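You operate a simulated robot arm through the tools that you are given. There is no shell and no other tool.

You run a simulated robot arm. Do the job below in one go: nothing can be reset, and whatever is moved stays where it is left.

## Task
Put things in order on the top of the service bench. At the end: the grey disc spine stands where the silver reducer stood; the white fitting stands on top of the orange block; the grey union nut stands where the white fitting stood; the silver reducer from the top of the service bench stands where the grey union nut stood; the blue reference sensor stands on top of the white union; whatever was shut is shut again. Leave all else as you found it, and nothing knocked over.

Only the result counts: the job must be done as asked and must still hold three seconds after the hand-in. Knocking over, shifting, dropping, spilling or breaking anything else fails it.

## Robot
A 7-joint arm with a two-finger parallel gripper, fixed in place. Base frame: the origin is at the foot of the arm, x ahead of it, y to its left, z up; the work surface is at about z = 0. Units: m, degrees, N and s.
With the tool pointing down near the work surface it reaches from about 0.24 to 0.62 m from the base axis. Its first joint turns from -66.0 to 66.0 degrees. Payload 2.6 kg.
Tool frame: the origin (TCP) lies between the finger pads and is the grasp point; the fingertips stand 0.03 m ahead of it; z points along the fingers, y is the line along which they close. Largest opening 0.094 m; finger width 0.028, thickness 0.01; the body of the gripper, 0.05 by 0.096 m, starts 0.055 m behind the TCP.
Orientation is that of the tool frame in the base frame, as a unit quaternion [x, y, z, w]. With the fingers straight down and closing along the base's y, the tool's x points along the base's -x, its y along +y and its z along -z.

## Interface
- The arm moves only by the tool play_rows. Its argument "plan" is a list of rows, each an object (a shift or turn left out is 0, a gripper value left out holds the last) with "offset": the shift along the tool's x, y, z in m, a list of three; "angular": the turn, a rotation vector about the tool's x, y, z in degrees, a list of three; "fingers": the finger opening in m, from 0 to 0.094. In form: [{"offset": [tx, ty, tz], "angular": [wx, wy, wz], "fingers": fingers}, ...]. A call has 1 to 20 rows; each row shifts and turns the commanded pose from where the row before left it, along the tool's axes as they then stand. Each row takes 0.2 s and may step no farther than 0.05 m and 8.6 degrees from the row before; otherwise, or with a gripper value out of range, the whole call is refused. Where a pose cannot be reached the arm comes as near as it can. A force on the tool above 40 N (or 10 N above the force at the start of the call, whichever is more), or a blocked arm, ends the call early, and 0.2 s more pass. The fingers move at their own pace (about 0.072 m/s each) and stop on an object; they squeeze with about 24 N. The grip force told is the motor's: it shows also when the fingers shut on nothing. Time passes only in rows, and 0.2 s behind the last, so rows that do not move let the fingers close. The reply holds the time, the measured pose of the TCP, the force on the tool along the base axes, the opening and the grip force, in the units named above and with some noise, with the torque about the TCP (base axes, N m) and any sound that the robot's microphone picked up.
- Cameras (640 x 400 px; columns grow to the right, rows downward): "scene" is fixed at [0.0235, 0.4233, 0.5671]; the picture's right is [-0.86, -0.51, 0.00], its down [-0.27, 0.46, -0.85] and it looks along [0.43, -0.73, -0.53] (base axes); focal length 317 px, centre (320, 200). "wrist" rides on the gripper at [0.076, 0.014, -0.102] in the tool frame; the picture's right is [-0.18, 0.98, 0.00], its down [-0.75, -0.14, -0.64] and it looks along [-0.63, -0.12, 0.77] (tool axes); focal length 243 px, centre (320, 200). There is no depth. A picture from a camera that has moved, and an enlarged one, comes with that camera's place and axes in the base frame and with its lens.
- camera(camera): a new picture of that camera. The clock stands still meanwhile.
- enlarge(camera, box): a new picture of the part [left, top, right, bottom] of that camera's present view, enlarged. The clock stands still meanwhile.
- close_job(): hands the job in; it is judged then, once.

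Places have to be worked out from the pictures, the camera data and where the tool is seen. Open the gripper and draw the arm clear of the work before you hand the job in, unless the task says otherwise.

The tools are called after "Emit:" as name(argument=value, ...) on one line, values as JSON. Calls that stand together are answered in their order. play_rows: Moves the arm, as the interface text tells. Its arguments: {"type":"object","properties":{"plan":{"type":"array","items":{"type":"object","properties":{"offset":{"type":"array","items":{"type":"number"}},"angular":{"type":"array","items":{"type":"number"}},"fingers":{"type":"number"}}}}},"required":["plan"]} The other tools are called the same way: camera (camera) takes a picture; enlarge (camera, box) takes an enlarged picture of a part of a camera's view; close_job () hands the job in.

At the start:

```text
clock: 0.0
ee_pos: [0.393, 0.0442, 0.3321]
orientation: [0.0, 1.0, 0.0, 0.0]
contact_force: [-0.1, 0.5, -0.5]
wrist_torque: [0.03, -0.01, -0.04]
gripper_width: 0.094
gripper_force: 0.1
```

scene: 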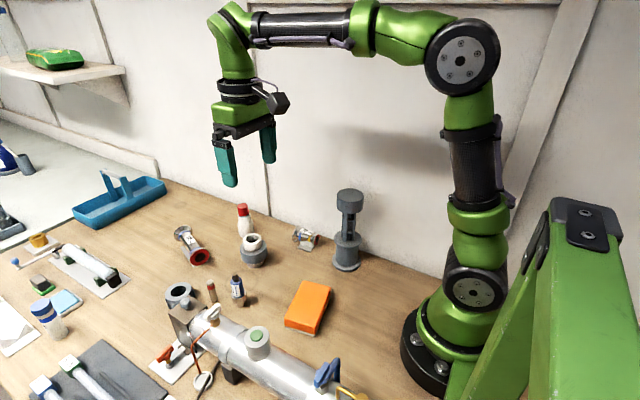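
wrist: 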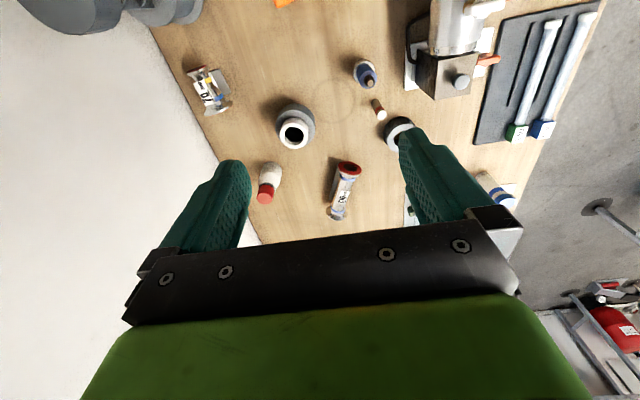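

I start by looking closely at the scene in both cameras before moving anything.

Emit:
enlarge(camera="scene", box=[140, 170, 380, 320])

Emit:
enlarge(camera="scene", box=[0, 220, 240, 400])

Emit:
enlarge(camera="scene", box=[140, 270, 380, 400])

Emit:
enlarge(camera="wrist", box=[160, 0, 480, 200])

```text
2.67 times, centred on (260, 245) of scene
camera zoom: at [0.0235, 0.4233, 0.5671], right [-0.86, -0.51, 0.0], down [-0.27, 0.46, -0.85], along [0.43, -0.73, -0.53], focal length 846 px, centre (480, 80)
```

zoom: 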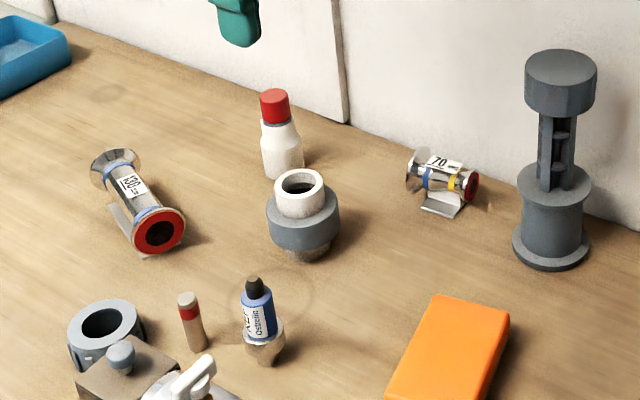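

```text
2.22 times, centred on (120, 310) of scene
camera zoom: at [0.0235, 0.4233, 0.5671], right [-0.86, -0.51, 0.0], down [-0.27, 0.46, -0.85], along [0.43, -0.73, -0.53], focal length 705 px, centre (764, -44)
```

zoom: 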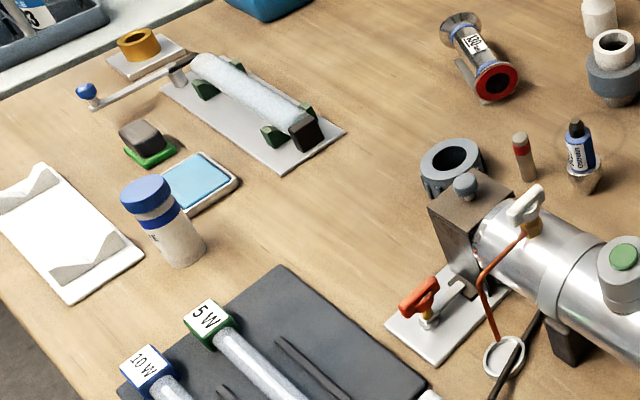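

```text
2.67 times, centred on (260, 335) of scene
camera zoom: at [0.0235, 0.4233, 0.5671], right [-0.86, -0.51, 0.0], down [-0.27, 0.46, -0.85], along [0.43, -0.73, -0.53], focal length 846 px, centre (480, -160)
```

zoom: 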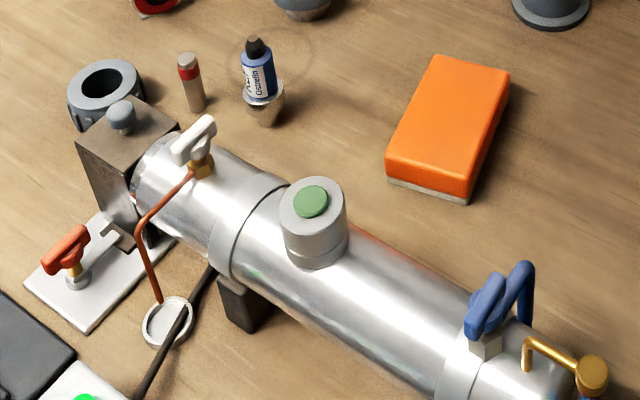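

```text
2.00 times, centred on (320, 100) of wrist
camera zoom: at [0.319, 0.0584, 0.4343], right [0.18, 0.98, 0.0], down [0.75, -0.14, 0.64], along [0.63, -0.12, -0.77], focal length 485 px, centre (320, 400)
```

zoom: 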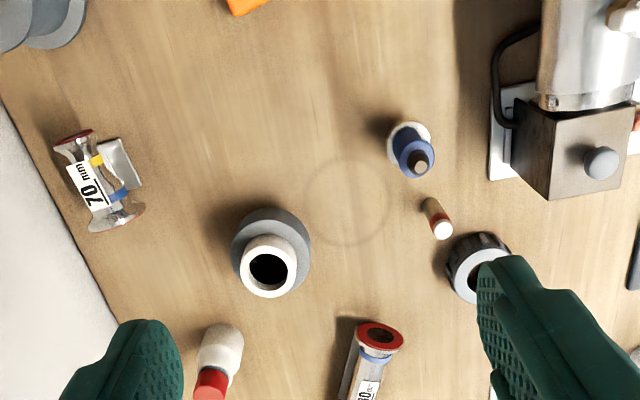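

The first enlargements show several candidates for each name, so I zoom in further on each one to tell them apart.

Emit:
enlarge(camera="scene", box=[220, 195, 284, 235])

Emit:
enlarge(camera="scene", box=[190, 270, 270, 320])

Emit:
enlarge(camera="scene", box=[160, 215, 240, 265])

Emit:
enlarge(camera="scene", box=[230, 215, 326, 275])

Emit:
enlarge(camera="scene", box=[0, 30, 160, 130])

Emit:
enlarge(camera="scene", box=[0, 130, 192, 250])

Emit:
enlarge(camera="scene", box=[144, 270, 240, 330])

Emit:
enlarge(camera="scene", box=[0, 280, 192, 400])

```text
10.00 times, centred on (252, 215) of scene
camera zoom: at [0.0235, 0.4233, 0.5671], right [-0.86, -0.51, 0.0], down [-0.27, 0.46, -0.85], along [0.43, -0.73, -0.53], focal length 3170 px, centre (1000, 50)
```

zoom: 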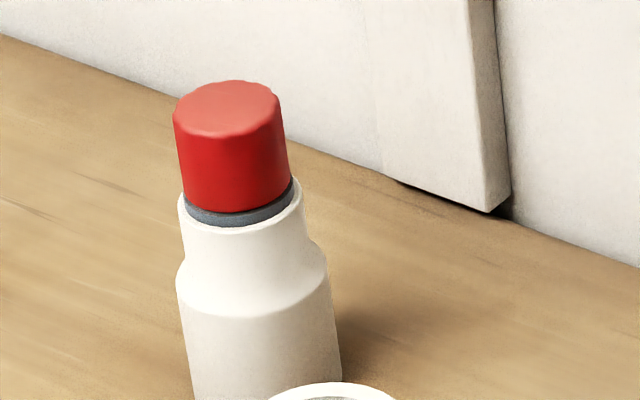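

```text
8.00 times, centred on (230, 295) of scene
camera zoom: at [0.0235, 0.4233, 0.5671], right [-0.86, -0.51, 0.0], down [-0.27, 0.46, -0.85], along [0.43, -0.73, -0.53], focal length 2536 px, centre (1040, -560)
```

zoom: 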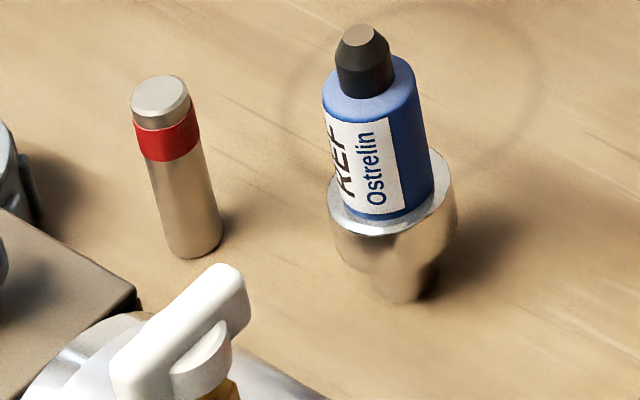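

```text
8.00 times, centred on (200, 240) of scene
camera zoom: at [0.0235, 0.4233, 0.5671], right [-0.86, -0.51, 0.0], down [-0.27, 0.46, -0.85], along [0.43, -0.73, -0.53], focal length 2536 px, centre (1280, -120)
```

zoom: 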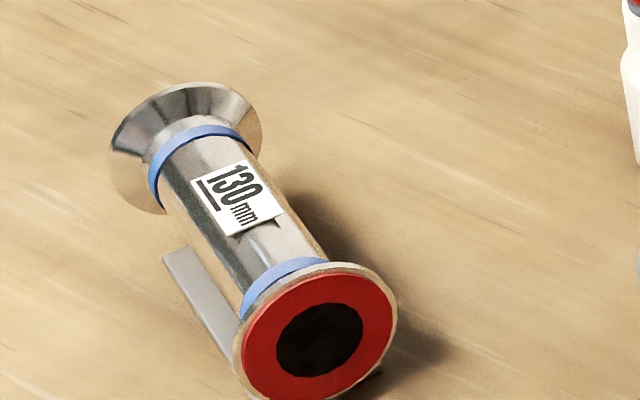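

```text
6.67 times, centred on (278, 245) of scene
camera zoom: at [0.0235, 0.4233, 0.5671], right [-0.86, -0.51, 0.0], down [-0.27, 0.46, -0.85], along [0.43, -0.73, -0.53], focal length 2114 px, centre (600, -100)
```

zoom: 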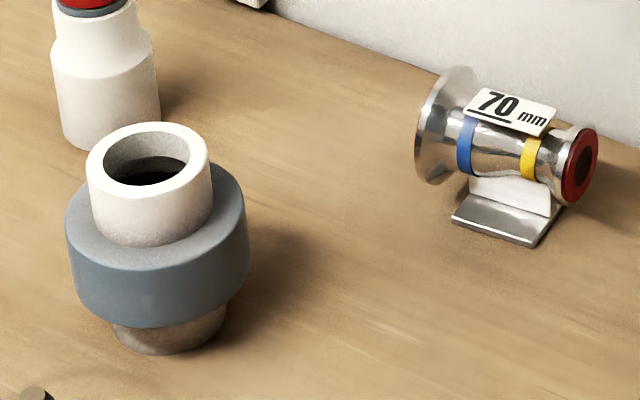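

```text
4.00 times, centred on (80, 80) of scene
camera zoom: at [0.0235, 0.4233, 0.5671], right [-0.86, -0.51, 0.0], down [-0.27, 0.46, -0.85], along [0.43, -0.73, -0.53], focal length 1268 px, centre (1280, 680)
```

zoom: 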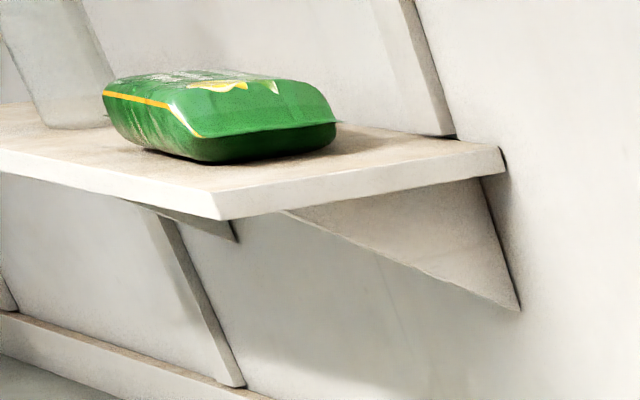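

```text
3.33 times, centred on (96, 190) of scene
camera zoom: at [0.0235, 0.4233, 0.5671], right [-0.86, -0.51, 0.0], down [-0.27, 0.46, -0.85], along [0.43, -0.73, -0.53], focal length 1057 px, centre (1067, 233)
```

zoom: 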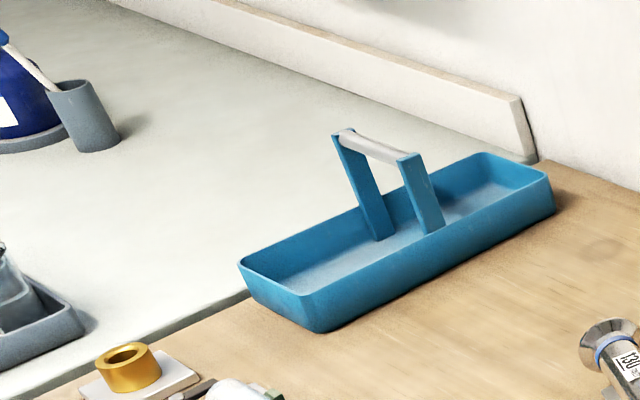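

```text
6.67 times, centred on (192, 300) of scene
camera zoom: at [0.0235, 0.4233, 0.5671], right [-0.86, -0.51, 0.0], down [-0.27, 0.46, -0.85], along [0.43, -0.73, -0.53], focal length 2114 px, centre (1173, -467)
```

zoom: 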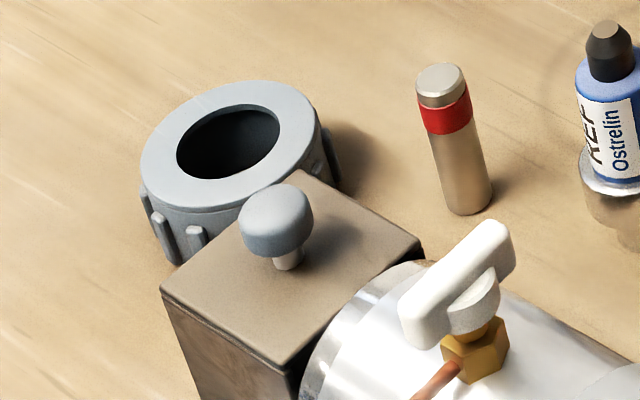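

```text
3.33 times, centred on (96, 340) of scene
camera zoom: at [0.0235, 0.4233, 0.5671], right [-0.86, -0.51, 0.0], down [-0.27, 0.46, -0.85], along [0.43, -0.73, -0.53], focal length 1057 px, centre (1067, -267)
```

zoom: 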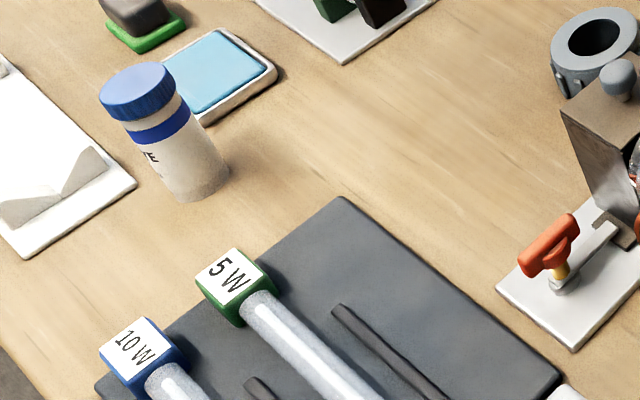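

The blue "REF" sensor sits in the tapered silver reducer at about (0.41, 0.11), with the nut near (0.535, 0.17) and the union near (0.466, 0). The red-capped white fitting is near (0.57, -0.09), the spine near (0.27, -0.13) and the orange block near (0.27, 0.05). I lower the wrist camera for a closer look.

Emit:
play_rows(plan=[{"offset": [0, 0.005, 0.03]}, {"offset": [0, 0.005, 0.03]}, {"offset": [0, 0.005, 0.03]}, {"offset": [0, 0.005, 0.03]}])

Emit:
camera(camera="wrist")

Emit:
enlarge(camera="wrist", box=[240, 0, 400, 100])

Emit:
enlarge(camera="wrist", box=[320, 0, 480, 100])

```text
clock: 1.0
ee_pos: [0.3932, 0.0659, 0.2097]
orientation: [0.0, 1.0, 0.0, 0.0]
contact_force: [-0.4, 0.5, 0.3]
wrist_torque: [-0.01, -0.02, -0.03]
gripper_width: 0.0941
gripper_force: 0.0
```

```text
taken
camera wrist: at [0.3189, 0.0796, 0.313], right [0.18, 0.98, 0.0], down [0.75, -0.14, 0.64], along [0.63, -0.12, -0.77], focal length 243 px, centre (320, 200)
```

wrist: 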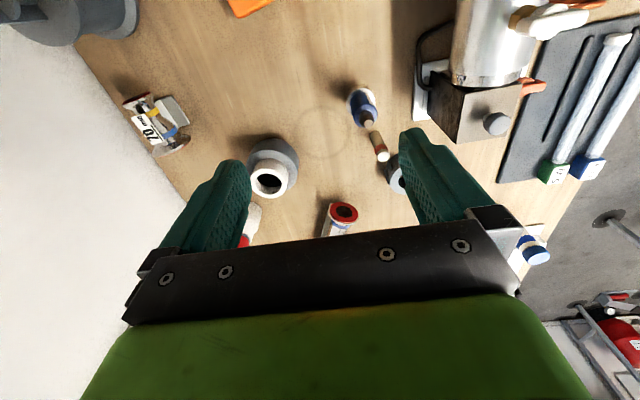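

```text
4.00 times, centred on (320, 50) of wrist
camera zoom: at [0.3189, 0.0796, 0.313], right [0.18, 0.98, 0.0], down [0.75, -0.14, 0.64], along [0.63, -0.12, -0.77], focal length 970 px, centre (320, 800)
```

zoom: 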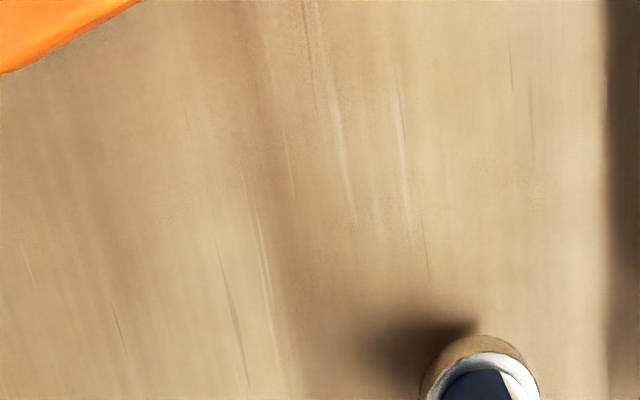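

```text
4.00 times, centred on (400, 50) of wrist
camera zoom: at [0.3189, 0.0796, 0.313], right [0.18, 0.98, 0.0], down [0.75, -0.14, 0.64], along [0.63, -0.12, -0.77], focal length 970 px, centre (0, 800)
```

zoom: 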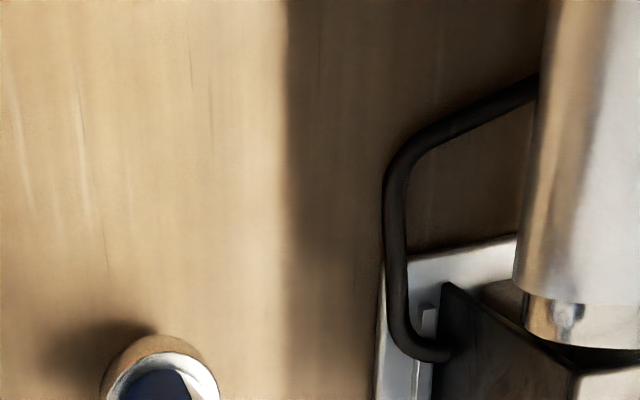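

The wrist camera now has the sensor, union and nut in its middle rows, so I zoom in on those.

Emit:
enlarge(camera="wrist", box=[316, 70, 428, 140])

Emit:
enlarge(camera="wrist", box=[224, 130, 336, 200])

Emit:
enlarge(camera="wrist", box=[104, 80, 216, 150])

Emit:
enlarge(camera="wrist", box=[400, 0, 640, 150])

```text
5.71 times, centred on (372, 105) of wrist
camera zoom: at [0.3189, 0.0796, 0.313], right [0.18, 0.98, 0.0], down [0.75, -0.14, 0.64], along [0.63, -0.12, -0.77], focal length 1386 px, centre (23, 743)
```

zoom: 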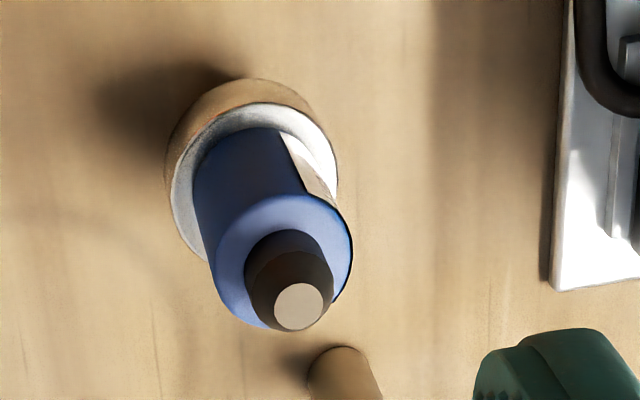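

```text
5.71 times, centred on (280, 165) of wrist
camera zoom: at [0.3189, 0.0796, 0.313], right [0.18, 0.98, 0.0], down [0.75, -0.14, 0.64], along [0.63, -0.12, -0.77], focal length 1386 px, centre (549, 400)
```

zoom: 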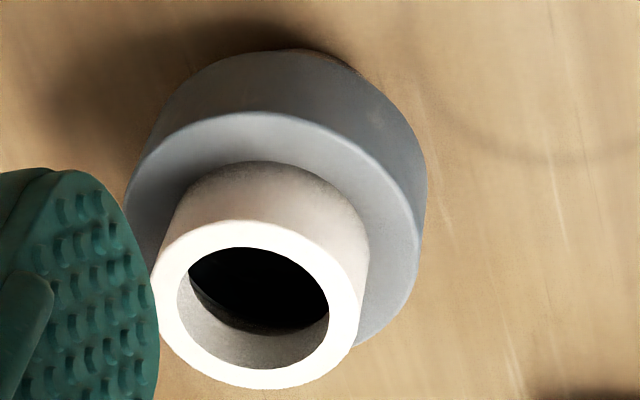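

```text
5.71 times, centred on (160, 115) of wrist
camera zoom: at [0.3189, 0.0796, 0.313], right [0.18, 0.98, 0.0], down [0.75, -0.14, 0.64], along [0.63, -0.12, -0.77], focal length 1386 px, centre (1234, 686)
```

zoom: 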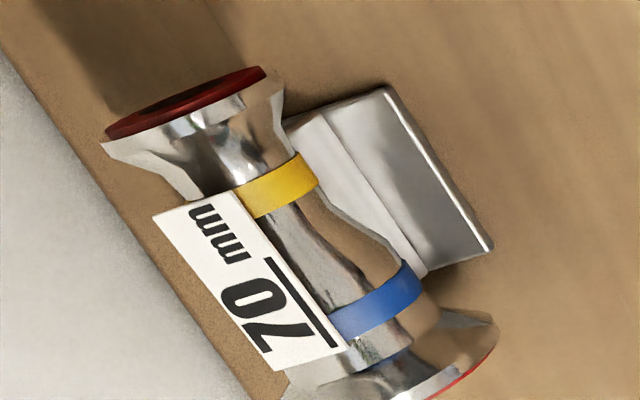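

```text
2.67 times, centred on (520, 75) of wrist
camera zoom: at [0.3189, 0.0796, 0.313], right [0.18, 0.98, 0.0], down [0.75, -0.14, 0.64], along [0.63, -0.12, -0.77], focal length 647 px, centre (-213, 533)
```

zoom: 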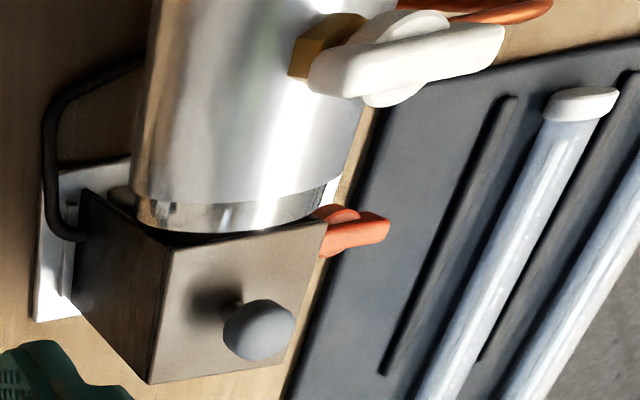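

The union has a bore of about 30 mm with something dark some 12 mm down, and the sensor is about 24 mm across. I need to look straight down the bore, so I move the camera above the union.

Emit:
play_rows(plan=[{"offset": [-0.025, -0.02, -0.01]}, {"offset": [-0.025, -0.02, 0]}, {"offset": [-0.025, -0.02, 0]}, {"offset": [-0.025, -0.02, 0]}, {"offset": [0, 0, 0]}])

Emit:
camera(camera="wrist")

Emit:
enlarge(camera="wrist", box=[270, 0, 430, 100])

Emit:
enlarge(camera="wrist", box=[150, 60, 310, 160])

Emit:
enlarge(camera="wrist", box=[430, 0, 590, 100])

```text
clock: 2.2
ee_pos: [0.4926, -0.0178, 0.2192]
orientation: [0.0, 1.0, -0.001, 0.0]
contact_force: [0.1, 0.9, 0.2]
wrist_torque: [0.0, 0.01, 0.0]
gripper_width: 0.0941
gripper_force: 0.0
```

```text
taken
camera wrist: at [0.4183, -0.0034, 0.3221], right [0.18, 0.98, 0.0], down [0.75, -0.14, 0.64], along [0.63, -0.12, -0.77], focal length 243 px, centre (320, 200)
```

wrist: 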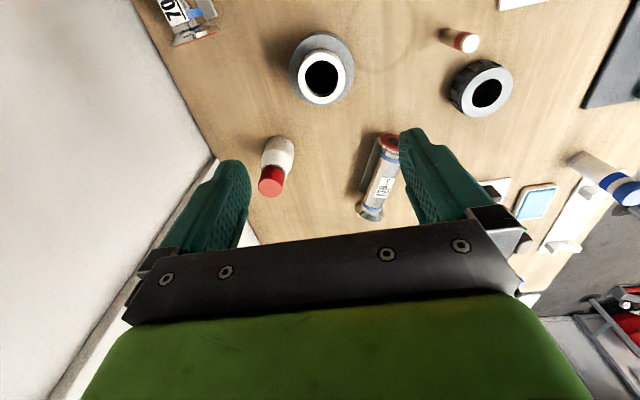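

```text
4.00 times, centred on (350, 50) of wrist
camera zoom: at [0.4183, -0.0034, 0.3221], right [0.18, 0.98, 0.0], down [0.75, -0.14, 0.64], along [0.63, -0.12, -0.77], focal length 970 px, centre (200, 800)
```

zoom: 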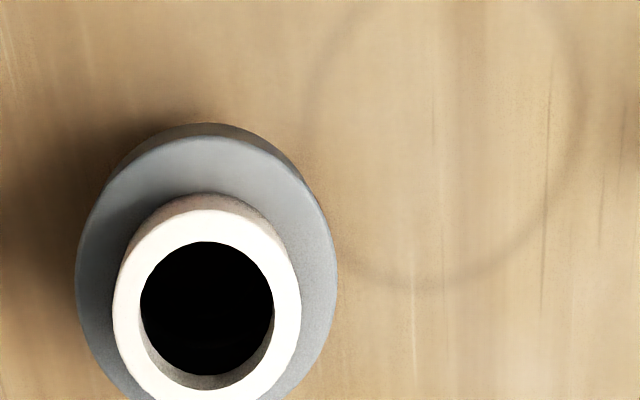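

```text
4.00 times, centred on (230, 110) of wrist
camera zoom: at [0.4183, -0.0034, 0.3221], right [0.18, 0.98, 0.0], down [0.75, -0.14, 0.64], along [0.63, -0.12, -0.77], focal length 970 px, centre (680, 560)
```

zoom: 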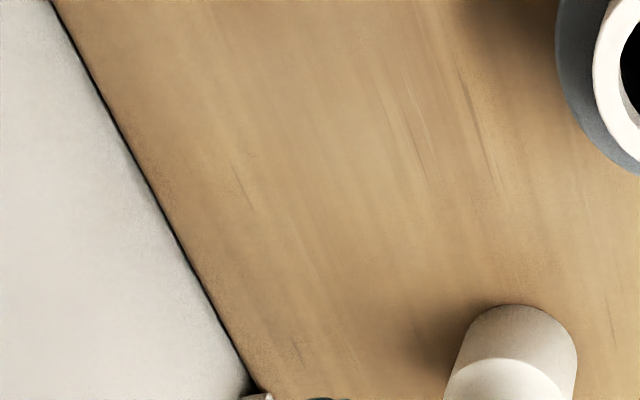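

```text
4.00 times, centred on (510, 50) of wrist
camera zoom: at [0.4183, -0.0034, 0.3221], right [0.18, 0.98, 0.0], down [0.75, -0.14, 0.64], along [0.63, -0.12, -0.77], focal length 970 px, centre (-440, 800)
```

zoom: 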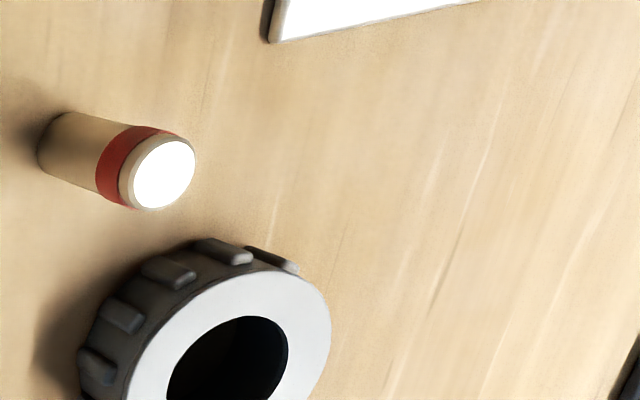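

The union's bore ends in a black floor just below its rim, and I place it at about (0.477, -0.013) with its top near z 0.074. Before choosing which object is "the silver reducer", I check the edges of the scene for other candidates.

Emit:
enlarge(camera="scene", box=[0, 140, 128, 220])

Emit:
enlarge(camera="scene", box=[0, 190, 80, 240])

Emit:
enlarge(camera="scene", box=[220, 330, 332, 400])

Emit:
enlarge(camera="scene", box=[0, 225, 160, 325])

Emit:
enlarge(camera="scene", box=[224, 270, 256, 310])

Emit:
enlarge(camera="wrist", box=[480, 100, 640, 200])

Emit:
enlarge(camera="wrist", box=[540, 260, 640, 400])

```text
5.00 times, centred on (64, 180) of scene
camera zoom: at [0.0235, 0.4233, 0.5671], right [-0.86, -0.51, 0.0], down [-0.27, 0.46, -0.85], along [0.43, -0.73, -0.53], focal length 1585 px, centre (1600, 300)
```

zoom: 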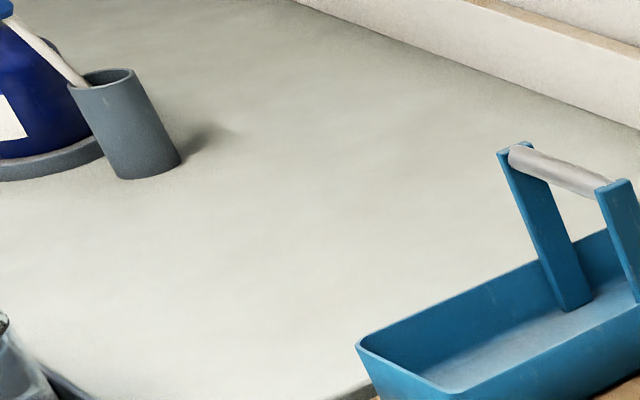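

```text
8.00 times, centred on (40, 215) of scene
camera zoom: at [0.0235, 0.4233, 0.5671], right [-0.86, -0.51, 0.0], down [-0.27, 0.46, -0.85], along [0.43, -0.73, -0.53], focal length 2536 px, centre (2560, 80)
```

zoom: 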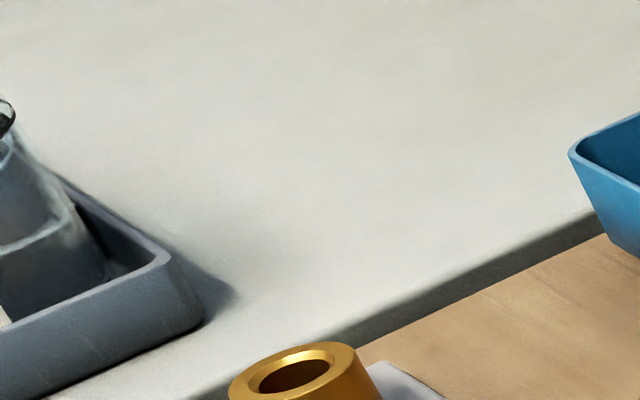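

```text
5.71 times, centred on (276, 365) of scene
camera zoom: at [0.0235, 0.4233, 0.5671], right [-0.86, -0.51, 0.0], down [-0.27, 0.46, -0.85], along [0.43, -0.73, -0.53], focal length 1812 px, centre (571, -743)
```

zoom: 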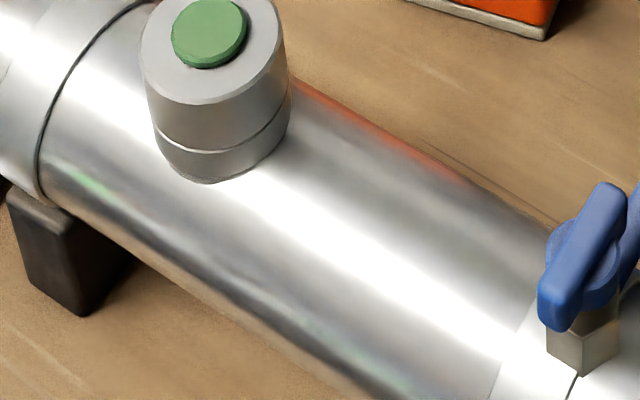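

```text
4.00 times, centred on (80, 275) of scene
camera zoom: at [0.0235, 0.4233, 0.5671], right [-0.86, -0.51, 0.0], down [-0.27, 0.46, -0.85], along [0.43, -0.73, -0.53], focal length 1268 px, centre (1280, -100)
```

zoom: 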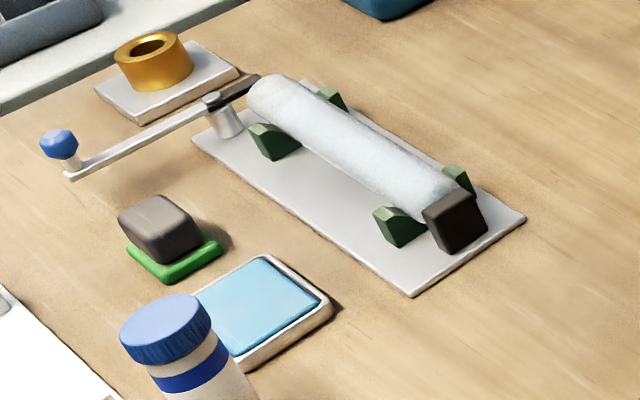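

```text
10.00 times, centred on (240, 290) of scene
camera zoom: at [0.0235, 0.4233, 0.5671], right [-0.86, -0.51, 0.0], down [-0.27, 0.46, -0.85], along [0.43, -0.73, -0.53], focal length 3170 px, centre (1120, -700)
```

zoom: 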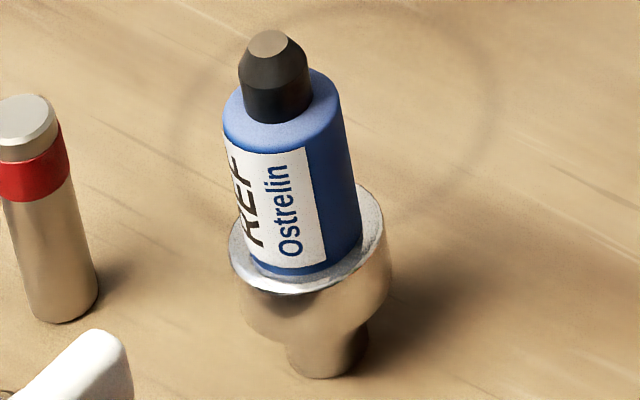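

```text
4.00 times, centred on (560, 150) of wrist
camera zoom: at [0.4183, -0.0034, 0.3221], right [0.18, 0.98, 0.0], down [0.75, -0.14, 0.64], along [0.63, -0.12, -0.77], focal length 970 px, centre (-640, 400)
```

zoom: 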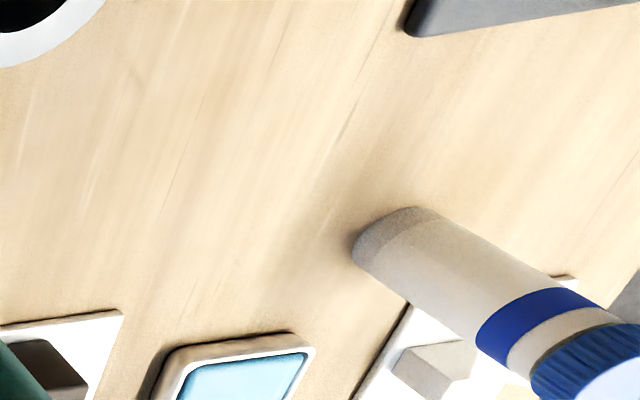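

```text
2.86 times, centred on (590, 330) of wrist
camera zoom: at [0.4183, -0.0034, 0.3221], right [0.18, 0.98, 0.0], down [0.75, -0.14, 0.64], along [0.63, -0.12, -0.77], focal length 693 px, centre (-451, -171)
```

zoom: 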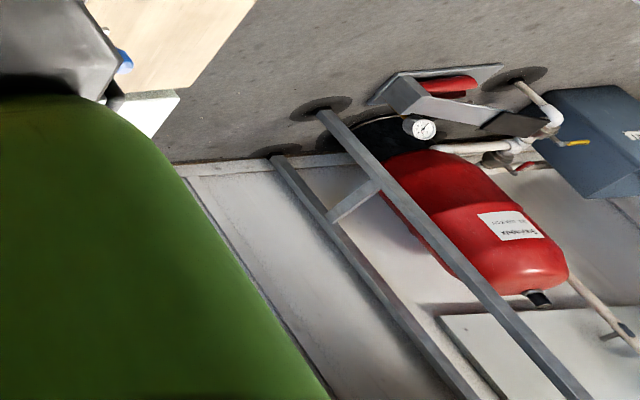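

The silver piece under the sensor is a wide-to-narrow pipe reducer with the sensor resting on it. It has to be freed first, which fits the job list. I move above the sensor with the fingers partly open and check the alignment.

Emit:
play_rows(plan=[{"offset": [0.0157, 0.025, 0.008], "fingers": 0.06}, {"offset": [0.0157, 0.025, 0.008]}, {"offset": [0.0157, 0.025, 0.008]}, {"offset": [0.0157, 0.025, 0.008]}, {"offset": [0.0157, 0.025, 0.008]}, {"offset": [0, 0, 0]}])

Emit:
camera(camera="wrist")

Emit:
enlarge(camera="wrist", box=[256, 100, 384, 180])

Emit:
camera(camera="scene")

```text
clock: 3.6
ee_pos: [0.416, 0.1097, 0.181]
orientation: [0.0, 1.0, 0.0, 0.0]
contact_force: [0.8, -0.8, 1.1]
wrist_torque: [0.02, -0.02, -0.01]
gripper_width: 0.06
gripper_force: 0.0
```

```text
taken
camera wrist: at [0.3412, 0.1246, 0.2841], right [0.18, 0.98, 0.0], down [0.75, -0.14, 0.64], along [0.63, -0.12, -0.77], focal length 243 px, centre (320, 200)
```

wrist: 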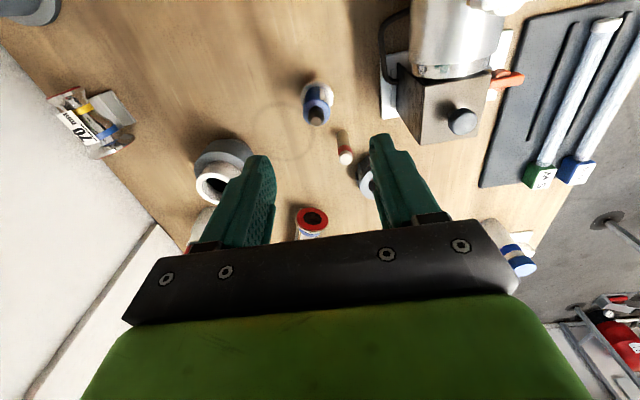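

```text
5.00 times, centred on (320, 140) of wrist
camera zoom: at [0.3412, 0.1246, 0.2841], right [0.18, 0.98, 0.0], down [0.75, -0.14, 0.64], along [0.63, -0.12, -0.77], focal length 1213 px, centre (320, 500)
```

zoom: 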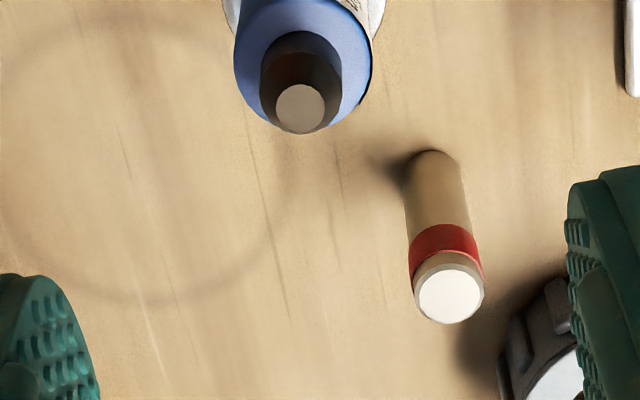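

```text
taken
```

scene: 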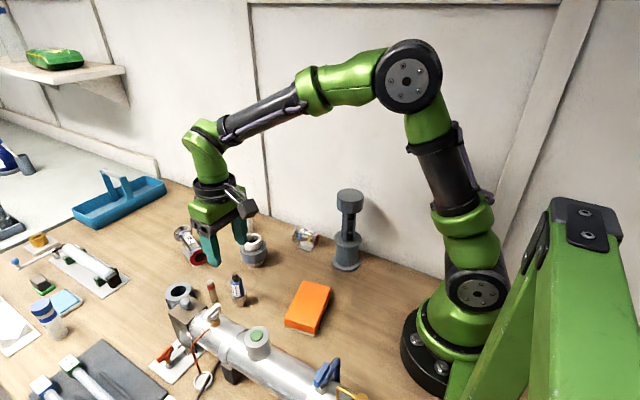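

The sensor axis is about 3 mm in -y of the TCP and the blue body spans about z 0.035 to 0.073. I correct for that, descend to a TCP of about 0.078 so the fingertips stay above the reducer rim, and close.

Emit:
play_rows(plan=[{"offset": [0.0005, -0.0025, 0.02]}, {"offset": [0, 0, 0.025]}, {"offset": [0, 0, 0.025]}, {"offset": [0, 0, 0.018]}, {"offset": [0, 0, 0.015]}, {"offset": [0, 0, 0]}])

Emit:
camera(camera="wrist")

Emit:
enlarge(camera="scene", box=[192, 240, 288, 300])

Emit:
enlarge(camera="wrist", box=[240, 130, 400, 230])

```text
clock: 5.0
ee_pos: [0.4147, 0.1076, 0.0777]
orientation: [0.0, 1.0, 0.0, 0.0]
contact_force: [-0.6, 0.3, 0.1]
wrist_torque: [0.01, -0.01, 0.0]
gripper_width: 0.0601
gripper_force: 0.0
```

```text
taken
camera wrist: at [0.34, 0.1215, 0.1807], right [0.18, 0.98, 0.0], down [0.75, -0.14, 0.64], along [0.63, -0.12, -0.77], focal length 243 px, centre (320, 200)
```

wrist: 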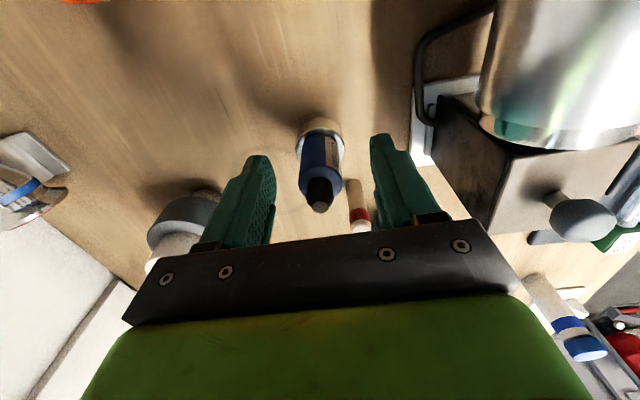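

```text
6.67 times, centred on (240, 270) of scene
camera zoom: at [0.0235, 0.4233, 0.5671], right [-0.86, -0.51, 0.0], down [-0.27, 0.46, -0.85], along [0.43, -0.73, -0.53], focal length 2114 px, centre (853, -267)
```

zoom: 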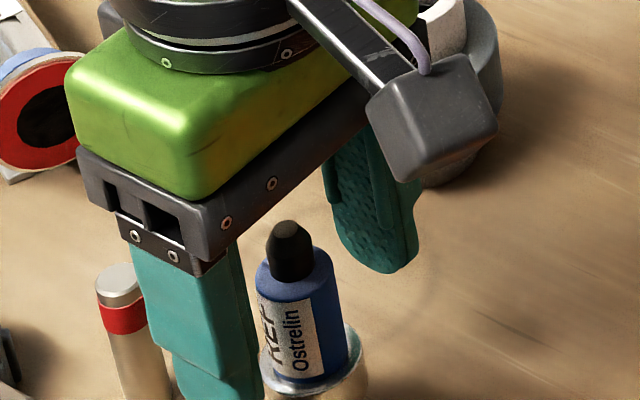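

```text
4.00 times, centred on (320, 180) of wrist
camera zoom: at [0.34, 0.1215, 0.1807], right [0.18, 0.98, 0.0], down [0.75, -0.14, 0.64], along [0.63, -0.12, -0.77], focal length 970 px, centre (320, 280)
```

zoom: 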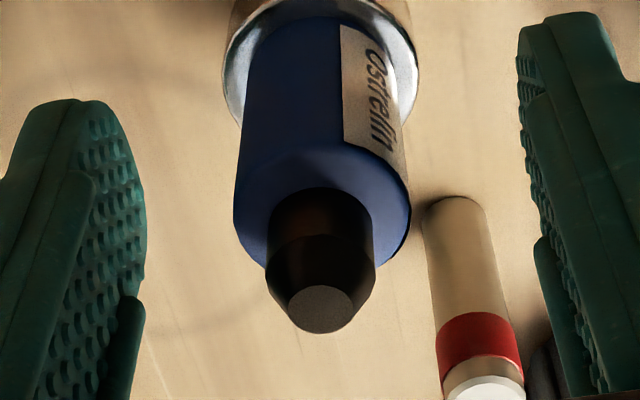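

The sensor is centred between the fingers and the red-banded pin is clear. I close on the blue body.

Emit:
play_rows(plan=[{"fingers": 0.03}, {"fingers": 0.015}, {"fingers": 0.015}, {"fingers": 0.015}])

Emit:
enlarge(camera="scene", box=[192, 240, 288, 300])

```text
clock: 6.0
ee_pos: [0.4141, 0.1082, 0.0786]
orientation: [0.0, 1.0, 0.0, 0.0]
contact_force: [0.9, -0.1, 0.3]
wrist_torque: [-0.02, -0.01, -0.04]
gripper_width: 0.0229
gripper_force: 24.5
```

```text
6.67 times, centred on (240, 270) of scene
camera zoom: at [0.0235, 0.4233, 0.5671], right [-0.86, -0.51, 0.0], down [-0.27, 0.46, -0.85], along [0.43, -0.73, -0.53], focal length 2114 px, centre (853, -267)
```

zoom: 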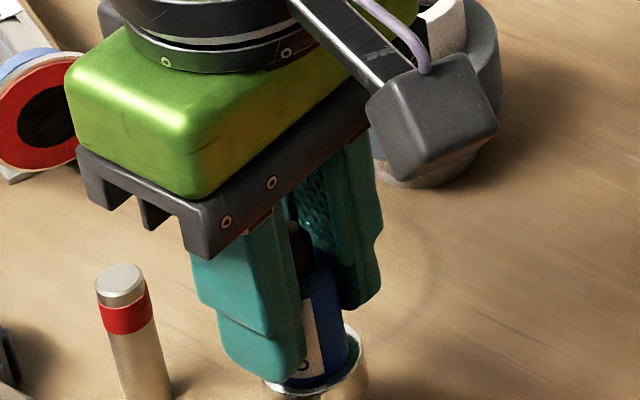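

Gripped at 22.9 mm. I lift slowly and straight up, then look at what stays behind on the bench.

Emit:
play_rows(plan=[{"offset": [0, 0, -0.008]}, {"offset": [0, 0, -0.012]}, {"offset": [0, 0, -0.02]}, {"offset": [0, 0, -0.03]}, {"offset": [0, 0, -0.03]}, {"offset": [0, 0, 0]}])

Emit:
camera(camera="scene")

Emit:
enlarge(camera="scene", box=[160, 220, 288, 300])

Emit:
enlarge(camera="wrist", box=[240, 80, 400, 180])

```text
clock: 7.4
ee_pos: [0.4179, 0.1061, 0.1778]
orientation: [0.0, 1.0, 0.0, 0.0]
contact_force: [0.4, 1.0, -0.7]
wrist_torque: [-0.01, 0.02, 0.01]
gripper_width: 0.0226
gripper_force: 23.9
```

```text
taken
```

scene: 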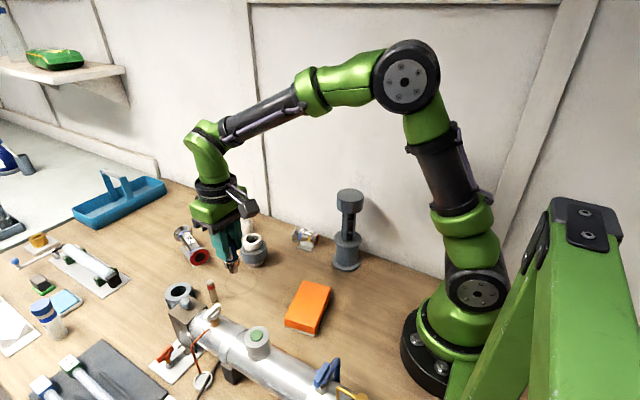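

```text
5.00 times, centred on (224, 260) of scene
camera zoom: at [0.0235, 0.4233, 0.5671], right [-0.86, -0.51, 0.0], down [-0.27, 0.46, -0.85], along [0.43, -0.73, -0.53], focal length 1585 px, centre (800, -100)
```

zoom: 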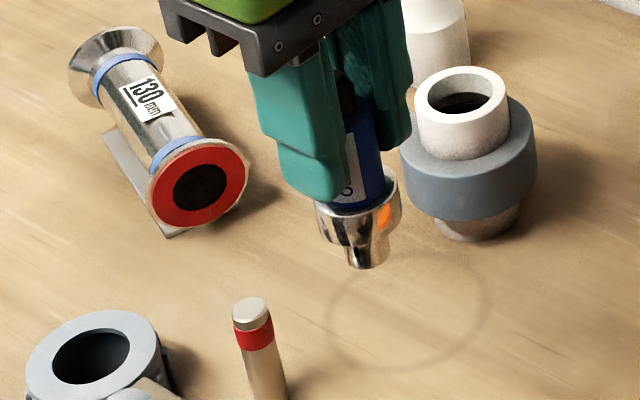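

```text
4.00 times, centred on (320, 130) of wrist
camera zoom: at [0.3429, 0.1204, 0.281], right [0.18, 0.98, 0.0], down [0.75, -0.14, 0.64], along [0.63, -0.12, -0.77], focal length 970 px, centre (320, 480)
```

zoom: 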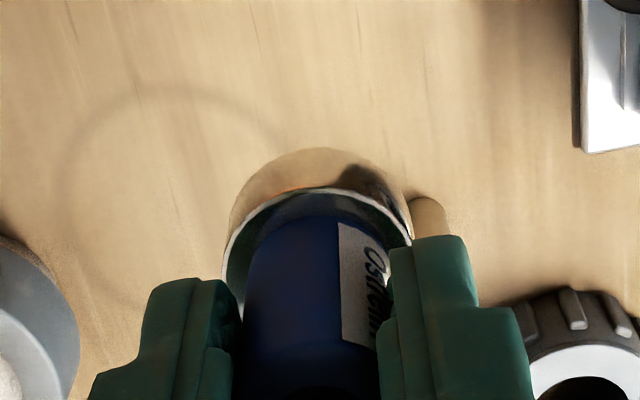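

The silver base came up with the sensor, so sensor and base are one object. The silver reducer must therefore be the tapered "70 mm" piece with unequal flanges. I carry the sensor over the union and look.

Emit:
play_rows(plan=[{"offset": [-0.0124, -0.024, -0.0025]}, {"offset": [-0.0124, -0.024, -0.0025]}, {"offset": [-0.0124, -0.024, -0.0025]}, {"offset": [-0.0124, -0.024, -0.0025]}, {"offset": [-0.0124, -0.024, -0.0025]}, {"offset": [0, 0, 0]}])

Emit:
enlarge(camera="scene", box=[205, 210, 301, 270])

Emit:
enlarge(camera="wrist", box=[240, 80, 400, 180])

Emit:
enlarge(camera="wrist", box=[130, 0, 260, 80])

```text
clock: 8.8
ee_pos: [0.4769, -0.0147, 0.1898]
orientation: [0.0, 1.0, 0.001, 0.0]
contact_force: [-0.5, -0.2, -1.3]
wrist_torque: [0.01, -0.02, 0.0]
gripper_width: 0.0228
gripper_force: 24.2
```

```text
6.67 times, centred on (253, 240) of scene
camera zoom: at [0.0235, 0.4233, 0.5671], right [-0.86, -0.51, 0.0], down [-0.27, 0.46, -0.85], along [0.43, -0.73, -0.53], focal length 2114 px, centre (767, -67)
```

zoom: 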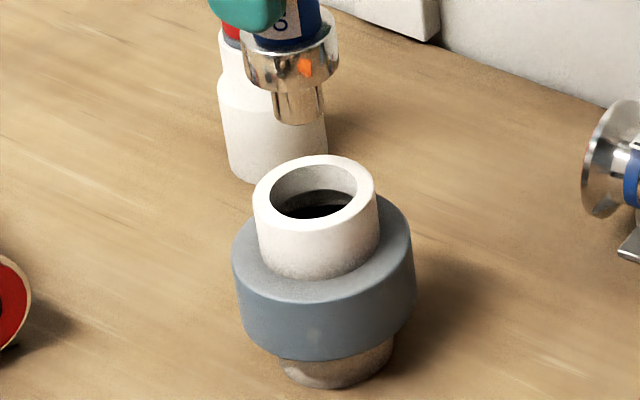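

```text
4.00 times, centred on (320, 130) of wrist
camera zoom: at [0.4029, -0.0002, 0.293], right [0.18, 0.98, 0.0], down [0.75, -0.14, 0.64], along [0.63, -0.12, -0.77], focal length 970 px, centre (320, 480)
```

zoom: 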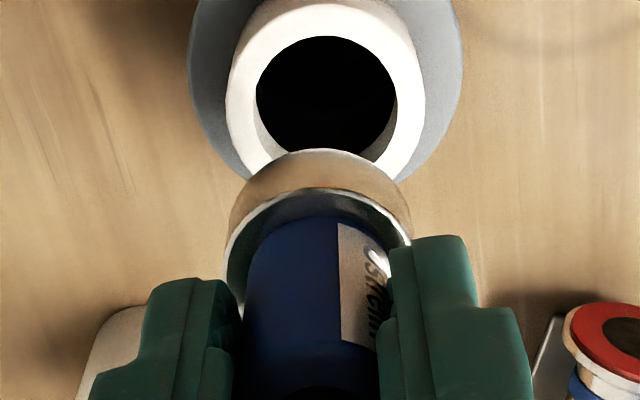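

```text
4.92 times, centred on (195, 40) of wrist
camera zoom: at [0.4029, -0.0002, 0.293], right [0.18, 0.98, 0.0], down [0.75, -0.14, 0.64], along [0.63, -0.12, -0.77], focal length 1194 px, centre (935, 988)
```

zoom: 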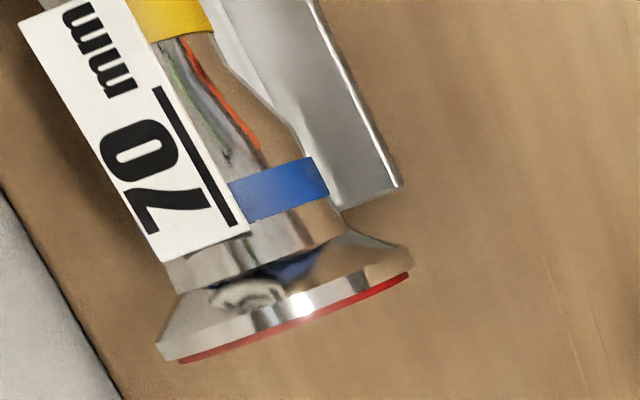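

Comparing both cameras, the union axis is about 3.5 mm in -x and 2 mm in +y of the sensor. I correct that and lower to about 1 cm above the rim to check again.

Emit:
play_rows(plan=[{"offset": [0.0035, 0.002, 0.0]}, {"offset": [0, 0, 0.012]}, {"offset": [0, 0, 0.01]}, {"offset": [0, 0, 0]}])

Emit:
enlarge(camera="scene", box=[221, 215, 285, 255])

Emit:
enlarge(camera="wrist", box=[240, 80, 400, 180])

```text
clock: 9.8
ee_pos: [0.4735, -0.0117, 0.1684]
orientation: [0.001, 1.0, -0.001, 0.001]
contact_force: [0.7, 0.6, -0.9]
wrist_torque: [-0.02, 0.01, -0.02]
gripper_width: 0.0228
gripper_force: 24.0
```

```text
10.00 times, centred on (253, 235) of scene
camera zoom: at [0.0235, 0.4233, 0.5671], right [-0.86, -0.51, 0.0], down [-0.27, 0.46, -0.85], along [0.43, -0.73, -0.53], focal length 3170 px, centre (990, -150)
```

zoom: 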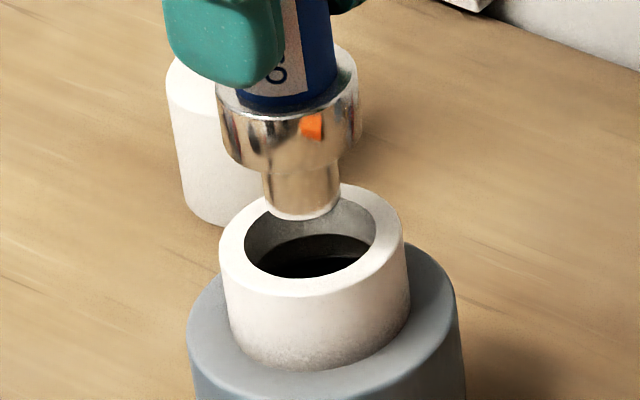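

```text
4.00 times, centred on (320, 130) of wrist
camera zoom: at [0.3995, 0.0024, 0.2713], right [0.18, 0.98, 0.0], down [0.75, -0.14, 0.64], along [0.63, -0.12, -0.77], focal length 970 px, centre (320, 480)
```

zoom: 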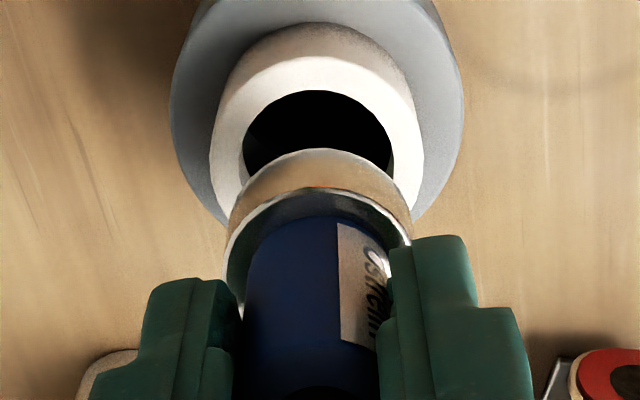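

The sensor's spigot is now aligned with the bore in both views, to within about 1 mm. I lower it in small steps and watch the force.

Emit:
play_rows(plan=[{"offset": [0, 0, 0.006]}, {"offset": [0, 0, 0.006]}, {"offset": [0, 0, 0.004]}, {"offset": [0, 0, 0]}])

Emit:
enlarge(camera="scene", box=[221, 215, 285, 255])

```text
clock: 10.8
ee_pos: [0.474, -0.0118, 0.155]
orientation: [0.001, 1.0, 0.0, 0.002]
contact_force: [-1.9, -1.6, 21.2]
wrist_torque: [-0.11, 0.12, -0.11]
gripper_width: 0.023
gripper_force: 24.4
```

```text
10.00 times, centred on (253, 235) of scene
camera zoom: at [0.0234, 0.4233, 0.5671], right [-0.86, -0.51, 0.0], down [-0.27, 0.46, -0.85], along [0.43, -0.73, -0.53], focal length 3170 px, centre (990, -150)
```

zoom: 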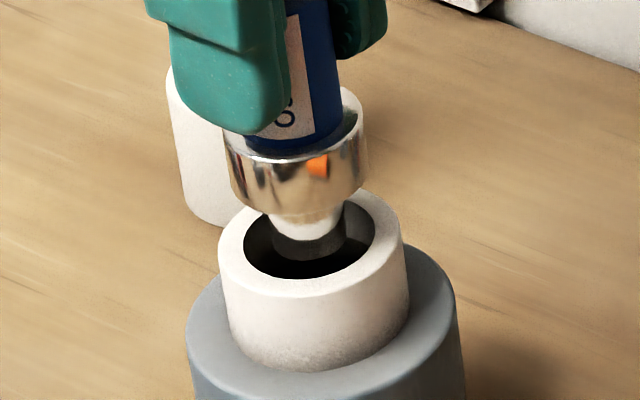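

Contact came at a TCP z of 0.155, which puts the spigot bottom at the union's top plane. That plane supports it. I ease the load off before releasing.

Emit:
play_rows(plan=[{"offset": [0, 0, -0.001]}, {"offset": [0, 0, -0.001]}, {"offset": [0, 0, 0]}])

```text
clock: 11.6
ee_pos: [0.4738, -0.0116, 0.1542]
orientation: [0.0, 1.0, -0.001, 0.001]
contact_force: [0.4, -4.1, 16.7]
wrist_torque: [-0.28, -0.14, -0.02]
gripper_width: 0.0228
gripper_force: 24.1
```

There is still 17 N on the tool, so I ease up a little more.

Emit:
play_rows(plan=[{"offset": [0, 0, -0.001]}, {"offset": [0, 0, -0.0005]}, {"offset": [0, 0, 0]}])

Emit:
enlarge(camera="scene", box=[221, 215, 285, 255])

Emit:
enlarge(camera="wrist", box=[240, 80, 400, 180])

```text
clock: 12.4
ee_pos: [0.4732, -0.0103, 0.1538]
orientation: [0.001, 1.0, 0.001, -0.002]
contact_force: [0.7, 0.4, -0.9]
wrist_torque: [-0.02, -0.01, 0.02]
gripper_width: 0.023
gripper_force: 23.5
```

```text
10.00 times, centred on (253, 235) of scene
camera zoom: at [0.0235, 0.4233, 0.5671], right [-0.86, -0.51, 0.0], down [-0.27, 0.46, -0.85], along [0.43, -0.73, -0.53], focal length 3170 px, centre (990, -150)
```

zoom: 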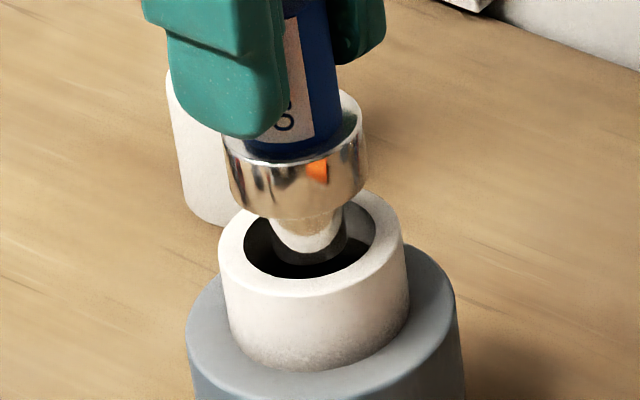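

```text
4.00 times, centred on (320, 130) of wrist
camera zoom: at [0.3992, 0.0038, 0.2583], right [0.18, 0.98, 0.0], down [0.76, -0.14, 0.64], along [0.63, -0.12, -0.77], focal length 970 px, centre (320, 480)
```

zoom: 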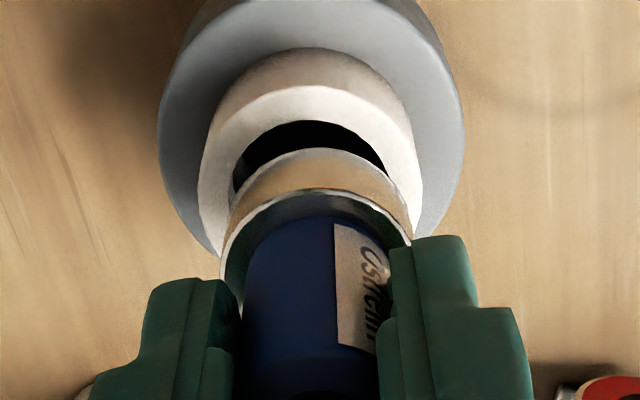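

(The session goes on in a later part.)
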